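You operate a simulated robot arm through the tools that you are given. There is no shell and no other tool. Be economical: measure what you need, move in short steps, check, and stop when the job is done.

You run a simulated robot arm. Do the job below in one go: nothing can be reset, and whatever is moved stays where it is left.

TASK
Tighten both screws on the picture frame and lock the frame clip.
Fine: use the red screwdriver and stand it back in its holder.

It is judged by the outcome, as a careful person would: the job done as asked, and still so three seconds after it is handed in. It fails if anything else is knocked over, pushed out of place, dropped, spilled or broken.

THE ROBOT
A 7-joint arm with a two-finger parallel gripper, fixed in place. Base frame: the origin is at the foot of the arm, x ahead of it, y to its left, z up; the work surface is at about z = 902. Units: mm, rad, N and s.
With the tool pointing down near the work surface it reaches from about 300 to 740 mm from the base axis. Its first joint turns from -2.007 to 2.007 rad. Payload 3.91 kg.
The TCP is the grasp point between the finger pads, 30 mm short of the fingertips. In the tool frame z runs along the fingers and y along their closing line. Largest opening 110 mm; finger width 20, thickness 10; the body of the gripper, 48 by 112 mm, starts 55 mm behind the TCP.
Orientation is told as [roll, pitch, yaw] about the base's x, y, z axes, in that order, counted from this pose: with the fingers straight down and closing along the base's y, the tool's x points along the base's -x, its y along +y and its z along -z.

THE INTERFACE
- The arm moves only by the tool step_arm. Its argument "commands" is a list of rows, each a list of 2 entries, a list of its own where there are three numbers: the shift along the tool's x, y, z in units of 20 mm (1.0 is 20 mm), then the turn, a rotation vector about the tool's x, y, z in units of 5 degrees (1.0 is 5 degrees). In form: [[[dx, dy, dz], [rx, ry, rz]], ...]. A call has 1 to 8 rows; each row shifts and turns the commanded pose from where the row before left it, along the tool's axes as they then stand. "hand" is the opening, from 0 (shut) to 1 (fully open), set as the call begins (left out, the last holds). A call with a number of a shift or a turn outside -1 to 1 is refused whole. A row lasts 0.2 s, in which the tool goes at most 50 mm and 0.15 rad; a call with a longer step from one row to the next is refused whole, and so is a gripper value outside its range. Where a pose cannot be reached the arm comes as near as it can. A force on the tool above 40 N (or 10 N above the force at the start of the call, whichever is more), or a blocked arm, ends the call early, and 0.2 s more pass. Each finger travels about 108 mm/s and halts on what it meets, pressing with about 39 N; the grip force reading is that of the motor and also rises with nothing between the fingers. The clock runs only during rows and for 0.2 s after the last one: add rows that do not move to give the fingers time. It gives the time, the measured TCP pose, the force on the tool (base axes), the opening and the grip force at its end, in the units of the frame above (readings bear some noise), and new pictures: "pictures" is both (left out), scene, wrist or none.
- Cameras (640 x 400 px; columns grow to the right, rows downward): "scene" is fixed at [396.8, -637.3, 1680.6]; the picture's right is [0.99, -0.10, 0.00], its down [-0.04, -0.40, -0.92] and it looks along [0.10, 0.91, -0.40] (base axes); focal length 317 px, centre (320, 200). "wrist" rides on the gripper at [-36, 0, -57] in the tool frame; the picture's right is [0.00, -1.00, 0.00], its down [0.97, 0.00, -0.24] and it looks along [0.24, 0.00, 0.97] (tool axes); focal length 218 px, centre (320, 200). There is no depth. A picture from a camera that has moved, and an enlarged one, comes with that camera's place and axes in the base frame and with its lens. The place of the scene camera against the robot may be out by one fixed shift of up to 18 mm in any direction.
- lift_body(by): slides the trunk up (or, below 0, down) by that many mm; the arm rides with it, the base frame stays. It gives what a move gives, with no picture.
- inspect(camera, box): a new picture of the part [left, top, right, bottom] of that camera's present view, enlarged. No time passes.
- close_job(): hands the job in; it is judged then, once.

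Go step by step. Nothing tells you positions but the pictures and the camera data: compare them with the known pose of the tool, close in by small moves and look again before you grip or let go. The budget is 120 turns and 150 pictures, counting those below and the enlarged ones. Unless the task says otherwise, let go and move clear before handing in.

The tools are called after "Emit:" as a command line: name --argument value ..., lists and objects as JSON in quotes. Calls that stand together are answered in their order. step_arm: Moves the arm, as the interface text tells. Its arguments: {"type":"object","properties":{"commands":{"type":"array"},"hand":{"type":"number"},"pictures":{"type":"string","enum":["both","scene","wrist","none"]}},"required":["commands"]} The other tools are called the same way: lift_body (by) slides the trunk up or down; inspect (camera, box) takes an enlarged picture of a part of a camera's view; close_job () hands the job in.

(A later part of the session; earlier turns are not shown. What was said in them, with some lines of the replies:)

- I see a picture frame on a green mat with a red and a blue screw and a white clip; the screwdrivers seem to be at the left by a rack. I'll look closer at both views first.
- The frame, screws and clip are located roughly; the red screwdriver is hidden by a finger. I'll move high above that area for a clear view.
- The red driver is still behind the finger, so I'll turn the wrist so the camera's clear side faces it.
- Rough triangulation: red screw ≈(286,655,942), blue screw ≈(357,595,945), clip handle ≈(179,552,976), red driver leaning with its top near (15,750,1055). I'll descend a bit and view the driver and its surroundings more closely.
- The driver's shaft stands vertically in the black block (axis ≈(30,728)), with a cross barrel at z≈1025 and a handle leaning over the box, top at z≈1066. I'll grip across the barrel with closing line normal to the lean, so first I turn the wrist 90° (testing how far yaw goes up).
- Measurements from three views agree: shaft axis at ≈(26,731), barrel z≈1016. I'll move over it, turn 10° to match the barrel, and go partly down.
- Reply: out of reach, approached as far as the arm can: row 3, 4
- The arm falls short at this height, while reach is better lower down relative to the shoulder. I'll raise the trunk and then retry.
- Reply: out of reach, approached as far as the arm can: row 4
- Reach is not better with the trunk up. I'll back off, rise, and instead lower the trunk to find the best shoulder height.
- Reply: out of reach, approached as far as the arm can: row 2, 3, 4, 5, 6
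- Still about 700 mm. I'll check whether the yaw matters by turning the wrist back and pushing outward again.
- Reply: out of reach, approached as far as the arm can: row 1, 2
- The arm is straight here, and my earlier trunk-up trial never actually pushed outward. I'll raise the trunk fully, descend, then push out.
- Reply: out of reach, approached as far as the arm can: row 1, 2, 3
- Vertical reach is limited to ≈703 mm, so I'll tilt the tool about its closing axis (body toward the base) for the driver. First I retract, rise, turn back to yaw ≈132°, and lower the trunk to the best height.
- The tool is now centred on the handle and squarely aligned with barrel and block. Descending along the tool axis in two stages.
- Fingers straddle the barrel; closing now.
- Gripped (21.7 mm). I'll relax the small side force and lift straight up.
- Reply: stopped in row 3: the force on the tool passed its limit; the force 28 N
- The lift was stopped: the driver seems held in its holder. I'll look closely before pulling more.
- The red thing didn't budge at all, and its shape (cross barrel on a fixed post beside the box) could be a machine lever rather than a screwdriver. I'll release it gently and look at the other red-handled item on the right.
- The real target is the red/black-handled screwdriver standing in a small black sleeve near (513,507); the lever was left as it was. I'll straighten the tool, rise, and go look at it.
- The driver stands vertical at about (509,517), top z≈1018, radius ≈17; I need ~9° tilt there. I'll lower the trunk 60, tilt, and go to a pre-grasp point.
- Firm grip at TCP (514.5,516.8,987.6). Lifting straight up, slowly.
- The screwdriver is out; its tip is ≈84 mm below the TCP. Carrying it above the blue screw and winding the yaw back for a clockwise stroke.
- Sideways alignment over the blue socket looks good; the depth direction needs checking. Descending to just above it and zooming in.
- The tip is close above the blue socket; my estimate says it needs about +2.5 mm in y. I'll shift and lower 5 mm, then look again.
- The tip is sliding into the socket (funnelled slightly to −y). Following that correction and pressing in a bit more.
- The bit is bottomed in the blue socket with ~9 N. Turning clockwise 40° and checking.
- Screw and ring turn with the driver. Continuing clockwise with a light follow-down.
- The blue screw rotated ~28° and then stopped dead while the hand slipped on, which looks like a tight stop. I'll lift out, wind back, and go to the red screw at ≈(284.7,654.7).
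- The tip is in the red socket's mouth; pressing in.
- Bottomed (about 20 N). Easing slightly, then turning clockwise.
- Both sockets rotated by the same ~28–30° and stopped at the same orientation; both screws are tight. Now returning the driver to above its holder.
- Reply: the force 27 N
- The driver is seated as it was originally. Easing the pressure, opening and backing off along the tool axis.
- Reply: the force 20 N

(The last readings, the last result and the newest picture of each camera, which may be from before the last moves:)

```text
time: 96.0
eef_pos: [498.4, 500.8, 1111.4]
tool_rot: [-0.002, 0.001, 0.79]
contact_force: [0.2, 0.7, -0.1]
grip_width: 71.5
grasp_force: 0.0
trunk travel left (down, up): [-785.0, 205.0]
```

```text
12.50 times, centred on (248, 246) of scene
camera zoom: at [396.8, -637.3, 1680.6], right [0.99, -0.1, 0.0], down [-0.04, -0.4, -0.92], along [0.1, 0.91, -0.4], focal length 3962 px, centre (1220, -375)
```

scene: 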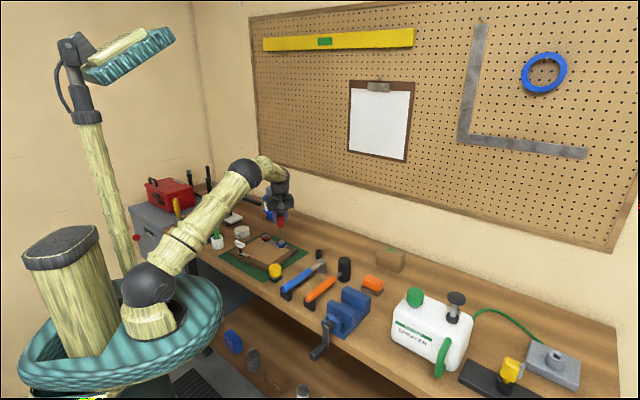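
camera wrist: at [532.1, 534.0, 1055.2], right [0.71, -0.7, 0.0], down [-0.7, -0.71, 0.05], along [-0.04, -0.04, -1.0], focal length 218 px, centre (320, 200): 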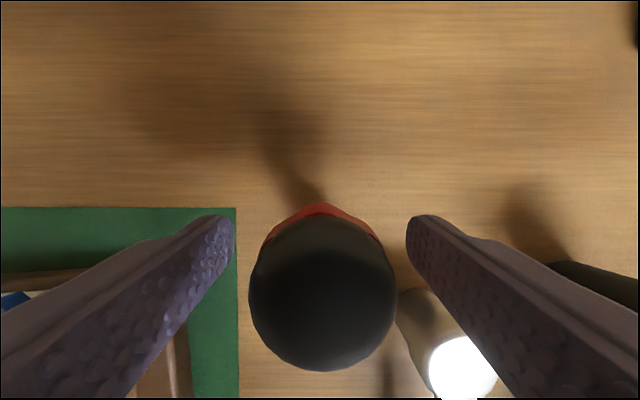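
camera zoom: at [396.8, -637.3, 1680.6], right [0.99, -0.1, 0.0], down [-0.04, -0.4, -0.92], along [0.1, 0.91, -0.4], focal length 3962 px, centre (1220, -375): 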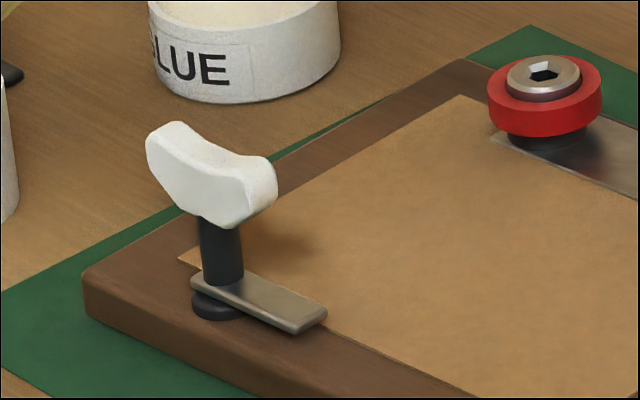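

The screwdriver stands back in its holder just as before. The clip is a white wing handle on a post with a metal tongue lying along the frame edge; it needs a ~90° counter-clockwise turn so the tongue lies over the backing. Moving there and winding the yaw down first.

Emit:
step_arm --commands '[[[0.74, 1, 0], [0, 0, 0]], [[0.74, 1, 0], [0, 0, 0]], [[0.74, 1, 0], [0, 0, 0]], [[0.74, 1, 0], [0, 0, 0]], [[0.74, 1, 0], [0, 0, 0]], [[0.74, 1, 0], [0, 0, 0]], [[0.74, 1, 0], [0, 0, 0]], [[0.74, 1, 0], [0, 0, 0]]]' --pictures "none"

Emit:
step_arm --commands '[[[0.74, 1, 0], [0, 0, 0]], [[0.74, 1, 0], [0, 0, 0]], [[0.74, 1, 0], [0, 0, 0]], [[0.74, 1, 0], [0, 0, 0]], [[0, 0, 0], [0, 0, 1]], [[0, 0, 0], [0, 0, 1]], [[0, 0, 0], [0, 0, 1]], [[0, 0, 0], [0, 0, 1]]]' --pictures "none"

Emit:
step_arm --commands '[[[0, 0, 0], [0, 0, 1]], [[0, 0, 0], [0, 0, 1]], [[0, 0, 0], [0, 0, 1]], [[0, 0, 0], [0, 0, 1]], [[0, 0, 0], [0, 0, 1]], [[0, 0, 0], [0, 0, 1]], [[0, 0, 0], [0, 0, 1]], [[0, 0, 0], [0, 0, 1]]]' --pictures "none"

Emit:
step_arm --commands '[[[0, 0, 0], [0, 0, 1]], [[0, 0, 0], [0, 0, 1]], [[0, 0, 0], [0, 0, 1]], [[0, 0, 0], [0, 0, 1]], [[0, 0, 0], [0, 0, 1]], [[0, 0, 0], [0, 0, 0]]]' --pictures "wrist"

```text
time: 97.8
eef_pos: [301.1, 529.3, 1110.1]
tool_rot: [-0.003, -0.002, 0.788]
contact_force: [-0.7, -0.3, -0.3]
grip_width: 71.6
grasp_force: 0.1
trunk travel left (down, up): [-785.0, 205.0]
```

```text
time: 99.6
eef_pos: [203.9, 542.9, 1112.1]
tool_rot: [-0.002, 0.0, 0.438]
contact_force: [-0.4, -0.8, -0.5]
grip_width: 71.6
grasp_force: 0.0
trunk travel left (down, up): [-785.0, 205.0]
```

```text
time: 101.4
eef_pos: [204.3, 544.3, 1112.0]
tool_rot: [0.001, -0.003, -0.261]
contact_force: [0.6, 0.2, -0.5]
grip_width: 71.5
grasp_force: 0.0
trunk travel left (down, up): [-785.0, 205.0]
```

```text
time: 102.8
eef_pos: [204.4, 544.1, 1111.1]
tool_rot: [-0.001, -0.002, -0.696]
contact_force: [-0.1, -0.1, -0.3]
grip_width: 71.6
grasp_force: 0.0
trunk travel left (down, up): [-785.0, 205.0]
camera wrist: at [231.4, 521.0, 1169.1], right [-0.64, -0.77, 0.0], down [-0.75, 0.62, 0.24], along [-0.18, 0.15, -0.97], focal length 218 px, centre (320, 200)
```

wrist: 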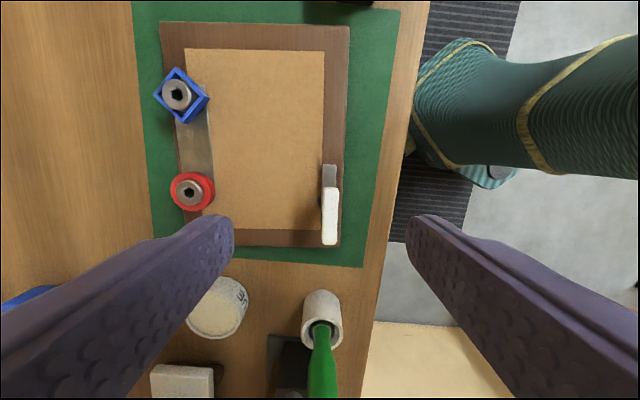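

Emit:
inspect --camera "wrist" --box '[270, 140, 390, 260]'

```text
3.33 times, centred on (330, 200) of wrist
camera zoom: at [231.4, 521.0, 1169.1], right [-0.64, -0.77, 0.0], down [-0.75, 0.62, 0.24], along [-0.18, 0.15, -0.97], focal length 728 px, centre (287, 200)
```

zoom: 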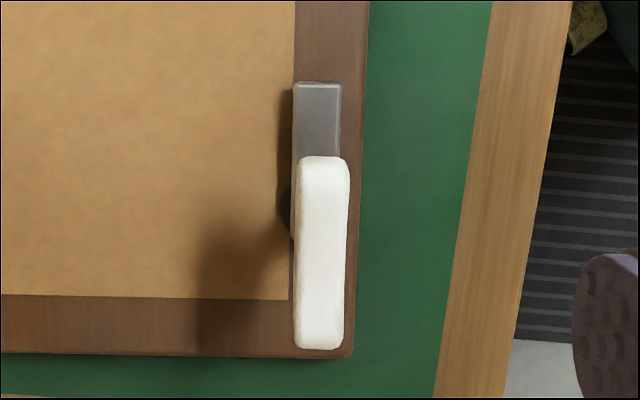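

The wing is aligned with the tool; post axis ≈(178,553). Centering and descending.

Emit:
step_arm --commands '[[[0.66, -0.25, 0], [0, 0, 0]], [[0.66, -0.25, 0], [0, 0, 0]], [[0, 0, 1], [0, 0, 0]], [[0, 0, 1], [0, 0, 0]], [[0, 0, 1], [0, 0, 0]], [[0, 0, 1], [0, 0, 0]], [[0, 0, 0], [0, 0, 0]]]' --pictures "wrist"

```text
time: 104.4
eef_pos: [178.4, 554.0, 1031.8]
tool_rot: [0.001, -0.002, -0.696]
contact_force: [-0.3, 0.3, -0.7]
grip_width: 71.6
grasp_force: 0.2
trunk travel left (down, up): [-785.0, 205.0]
camera wrist: at [205.3, 530.6, 1088.9], right [-0.64, -0.77, 0.0], down [-0.75, 0.62, 0.24], along [-0.18, 0.15, -0.97], focal length 218 px, centre (320, 200)
```

wrist: 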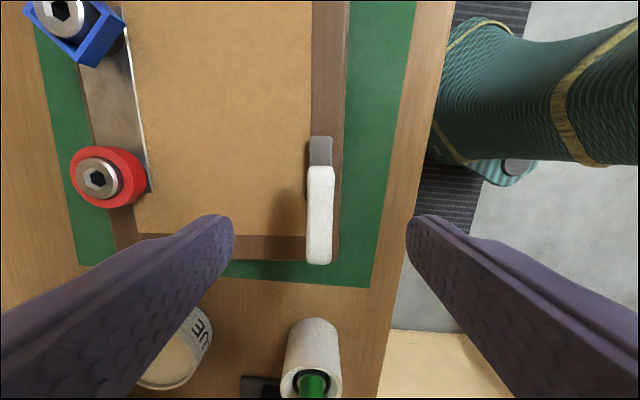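

Emit:
step_arm --commands '[[[0, 0, 0.9], [0, 0, 0]], [[0, 0, 0.9], [0, 0, 0]], [[0, 0, 0.8], [0, 0, 0]], [[0, 0, 0], [0, 0, 0]]]' --pictures "none"

Emit:
inspect --camera "scene" --box '[222, 215, 272, 262]'

```text
time: 105.4
eef_pos: [177.8, 552.8, 978.3]
tool_rot: [0.002, -0.001, -0.695]
contact_force: [-0.5, 0.3, -0.3]
grip_width: 71.5
grasp_force: 0.1
trunk travel left (down, up): [-785.0, 205.0]
```

```text
8.51 times, centred on (247, 238) of scene
camera zoom: at [396.8, -637.3, 1680.6], right [0.99, -0.1, 0.0], down [-0.04, -0.4, -0.92], along [0.1, 0.91, -0.4], focal length 2697 px, centre (941, -128)
```

zoom: 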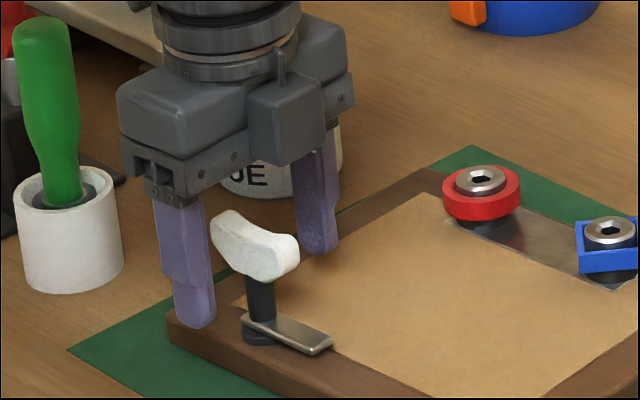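

Emit:
step_arm --commands '[[[0, 0, 0], [0, 0, 0]], [[0, 0, 0], [0, 0, 0]], [[0, 0, 0], [0, 0, 0]], [[0, 0, 0], [0, 0, 0]], [[0, 0, 0], [0, 0, 0]]]' --hand 0 --pictures "none"

Emit:
step_arm --commands '[[[0, 0, 0], [0, 0, -1]], [[0, 0, 0], [0, 0, -1]], [[0, 0, 0], [0, 0, -1]], [[0, 0, 0], [0, 0, -1]], [[0, 0, 0], [0, 0, 0]]]' --pictures "none"

Emit:
inspect --camera "scene" --box '[222, 215, 272, 262]'

```text
time: 106.6
eef_pos: [177.1, 552.3, 978.7]
tool_rot: [0.002, -0.003, -0.694]
contact_force: [2.2, 1.0, 1.7]
grip_width: 14.0
grasp_force: 39.1
trunk travel left (down, up): [-785.0, 205.0]
```

```text
time: 107.8
eef_pos: [177.6, 553.9, 979.6]
tool_rot: [0.0, 0.0, -0.343]
contact_force: [1.4, 2.5, -0.1]
grip_width: 14.0
grasp_force: 39.0
trunk travel left (down, up): [-785.0, 205.0]
```

```text
8.51 times, centred on (247, 238) of scene
camera zoom: at [396.8, -637.3, 1680.6], right [0.99, -0.1, 0.0], down [-0.04, -0.4, -0.92], along [0.1, 0.91, -0.4], focal length 2697 px, centre (941, -128)
```

zoom: 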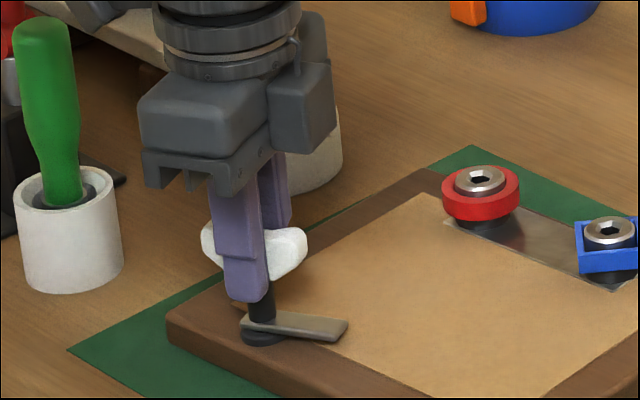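

The clip turns freely, tongue swinging over the backing. Continuing to about 90°.

Emit:
step_arm --commands '[[[0, 0, 0], [0, 0, -1]], [[0, 0, 0], [0, 0, -1]], [[0, 0, 0], [0, 0, -1]], [[0, 0, 0], [0, 0, -1]], [[0, 0, 0], [0, 0, -1]], [[0, 0, 0], [0, 0, -1]], [[0, 0, 0], [0, 0, -1]], [[0, 0, 0], [0, 0, -1]]]' --pictures "none"

Emit:
inspect --camera "scene" --box '[222, 215, 272, 262]'

Emit:
step_arm --commands '[[[0, 0, 0], [0, 0, -1]], [[0, 0, 0], [0, 0, -1]], [[0, 0, 0], [0, 0, -1]], [[0, 0, 0], [0, 0, -1]], [[0, 0, 0], [0, 0, -1]], [[0, 0, 0], [0, 0, -1]], [[0, 0, 0], [0, 0, 0]]]' --pictures "none"

Emit:
inspect --camera "scene" --box '[222, 215, 272, 262]'

```text
time: 109.6
eef_pos: [177.7, 553.5, 979.1]
tool_rot: [-0.003, -0.001, 0.355]
contact_force: [1.3, 2.2, 1.2]
grip_width: 13.8
grasp_force: 39.1
trunk travel left (down, up): [-785.0, 205.0]
```

```text
8.51 times, centred on (247, 238) of scene
camera zoom: at [396.8, -637.3, 1680.6], right [0.99, -0.1, 0.0], down [-0.04, -0.4, -0.92], along [0.1, 0.91, -0.4], focal length 2697 px, centre (941, -128)
```

zoom: 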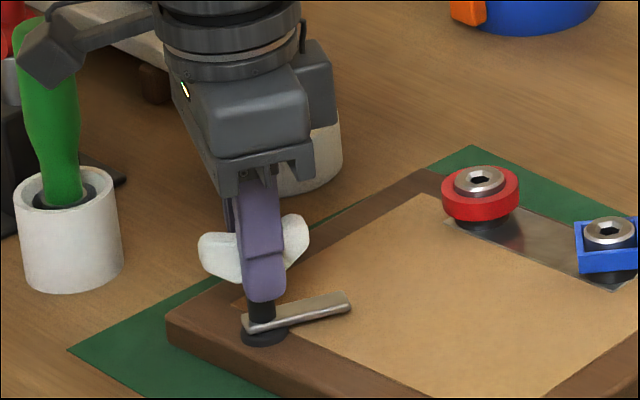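

```text
time: 111.2
eef_pos: [177.6, 552.8, 978.8]
tool_rot: [-0.003, 0.0, 0.876]
contact_force: [1.2, 1.9, 3.2]
grip_width: 14.1
grasp_force: 38.8
trunk travel left (down, up): [-785.0, 205.0]
```

```text
8.51 times, centred on (247, 238) of scene
camera zoom: at [396.8, -637.3, 1680.6], right [0.99, -0.1, 0.0], down [-0.04, -0.4, -0.92], along [0.1, 0.91, -0.4], focal length 2697 px, centre (941, -128)
```

zoom: 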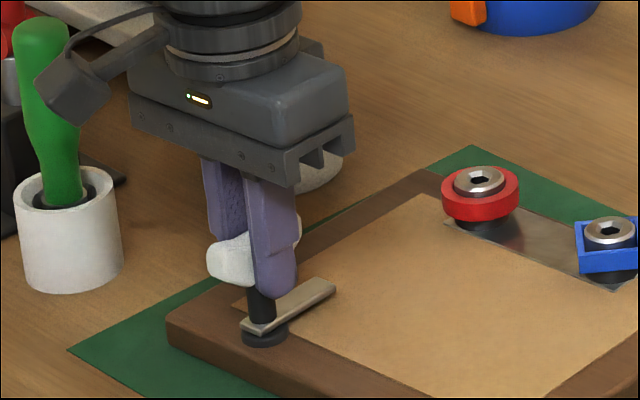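

Turned a full 90°. A small extra 4° nudge to be sure it's at its lock, then release.

Emit:
step_arm --commands '[[[0, 0, 0], [0, 0, -0.8]], [[0, 0, 0], [0, 0, 0]]]' --pictures "none"

Emit:
step_arm --commands '[[[0, 0, 0], [0, 0, 0]], [[0, 0, 0], [0, 0, 0]], [[0, 0, 0], [0, 0, 0]], [[0, 0, -0.5], [0, 0, 0]], [[0, 0, -1], [0, 0, 0]], [[0, 0, -1], [0, 0, 0]], [[0, 0, -1], [0, 0, 0]], [[0, 0, -1], [0, 0, 0]]]' --hand 0.55 --pictures "wrist"

Emit:
inspect --camera "scene" --box '[210, 215, 300, 275]'

```text
time: 111.8
eef_pos: [177.4, 552.9, 979.2]
tool_rot: [-0.004, 0.0, 0.946]
contact_force: [1.3, -3.1, 0.5]
grip_width: 13.9
grasp_force: 38.5
trunk travel left (down, up): [-785.0, 205.0]
```

```text
time: 113.6
eef_pos: [177.8, 553.0, 1069.8]
tool_rot: [-0.002, -0.002, 0.946]
contact_force: [1.2, -0.7, -0.4]
grip_width: 60.3
grasp_force: 0.0
trunk travel left (down, up): [-785.0, 205.0]
camera wrist: at [198.2, 582.7, 1127.3], right [0.81, -0.58, 0.0], down [-0.57, -0.79, 0.24], along [-0.14, -0.19, -0.97], focal length 218 px, centre (320, 200)
```

wrist: 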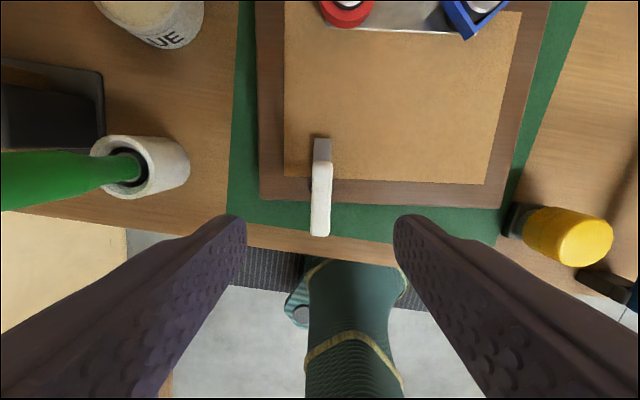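

```text
6.67 times, centred on (255, 245) of scene
camera zoom: at [396.8, -637.3, 1680.6], right [0.99, -0.1, 0.0], down [-0.04, -0.4, -0.92], along [0.1, 0.91, -0.4], focal length 2113 px, centre (753, -100)
```

zoom: 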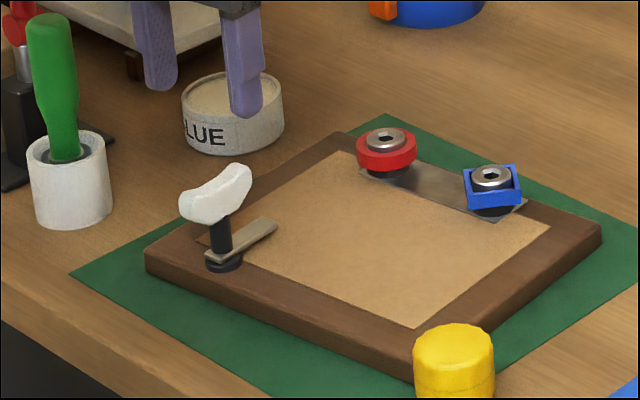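

The clip tongue now sits squarely over the backing, and everything else looks undisturbed. I'll raise clear and take one last overall look.

Emit:
step_arm --commands '[[[0, 0, -1], [0, 0, 0]], [[0, 0, -1], [0, 0, 0]], [[0, 0, -1], [0, 0, 0]], [[0, 0, -1], [0, 0, 0]], [[0, 0, 0], [0, 0, 0]]]' --pictures "both"

Emit:
inspect --camera "wrist" --box '[280, 0, 540, 160]'

```text
time: 114.8
eef_pos: [178.2, 553.9, 1148.5]
tool_rot: [-0.002, 0.0, 0.946]
contact_force: [0.1, 0.1, -0.5]
grip_width: 60.4
grasp_force: 0.0
trunk travel left (down, up): [-785.0, 205.0]
camera wrist: at [198.3, 583.0, 1207.1], right [0.81, -0.59, 0.0], down [-0.57, -0.79, 0.24], along [-0.14, -0.2, -0.97], focal length 218 px, centre (320, 200)
```

scene: 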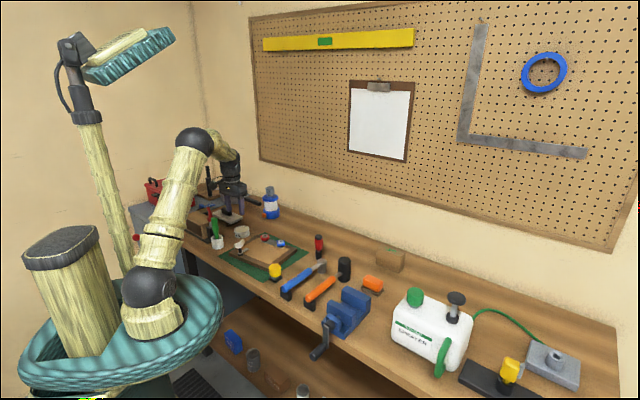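
wrist: 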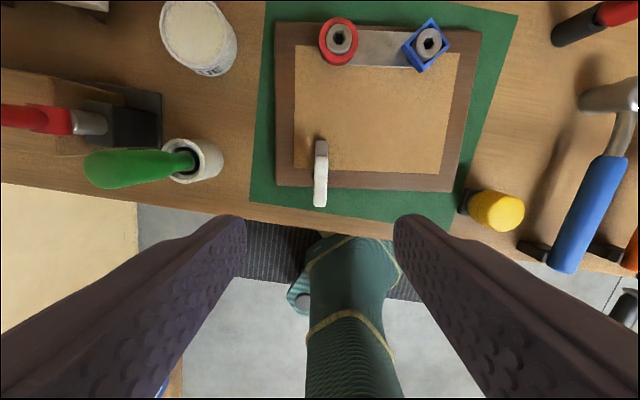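

```text
2.46 times, centred on (410, 80) of wrist
camera zoom: at [198.3, 583.0, 1207.1], right [0.81, -0.59, 0.0], down [-0.57, -0.79, 0.24], along [-0.14, -0.2, -0.97], focal length 537 px, centre (98, 495)
```

zoom: 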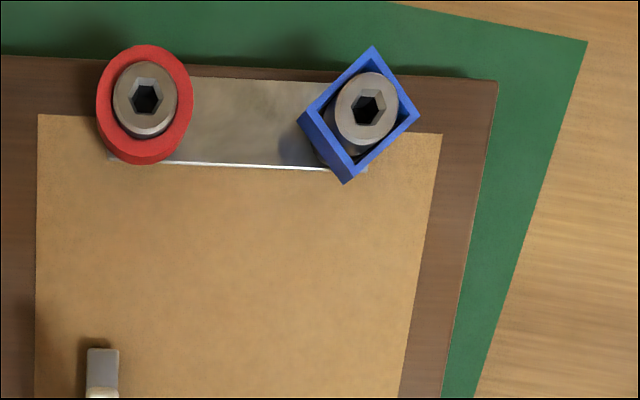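

Emit:
inspect --camera "wrist" --box '[310, 5, 460, 85]'

```text
4.27 times, centred on (385, 45) of wrist
camera zoom: at [198.3, 583.0, 1207.1], right [0.81, -0.59, 0.0], down [-0.57, -0.79, 0.24], along [-0.14, -0.2, -0.97], focal length 931 px, centre (43, 861)
```

zoom: 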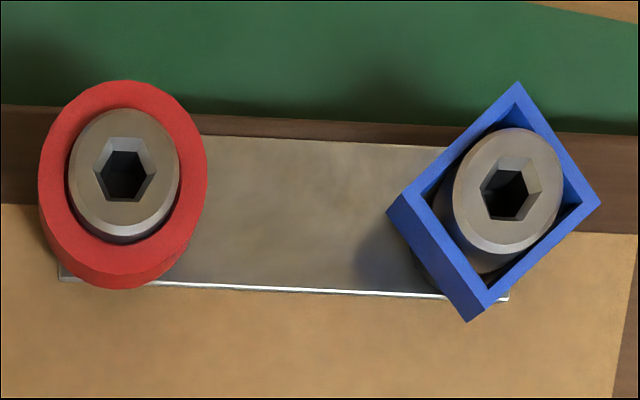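

Emit:
close_job

```text
The job is handed in.
```

I turned both screws clockwise with the red screwdriver until they stopped. Each moved about 30° and then held while the handle slipped in the gripper. I read that as tight, but could not measure the torque. The screwdriver is back upright in its holder. The clip is turned about 94°, so its tongue lies over the backing, which I took to be its locked position.

I first mistook a red lever beside the wooden box for the screwdriver and pulled on it. It did not move, and it looked the same afterwards. I saw nothing else disturbed.
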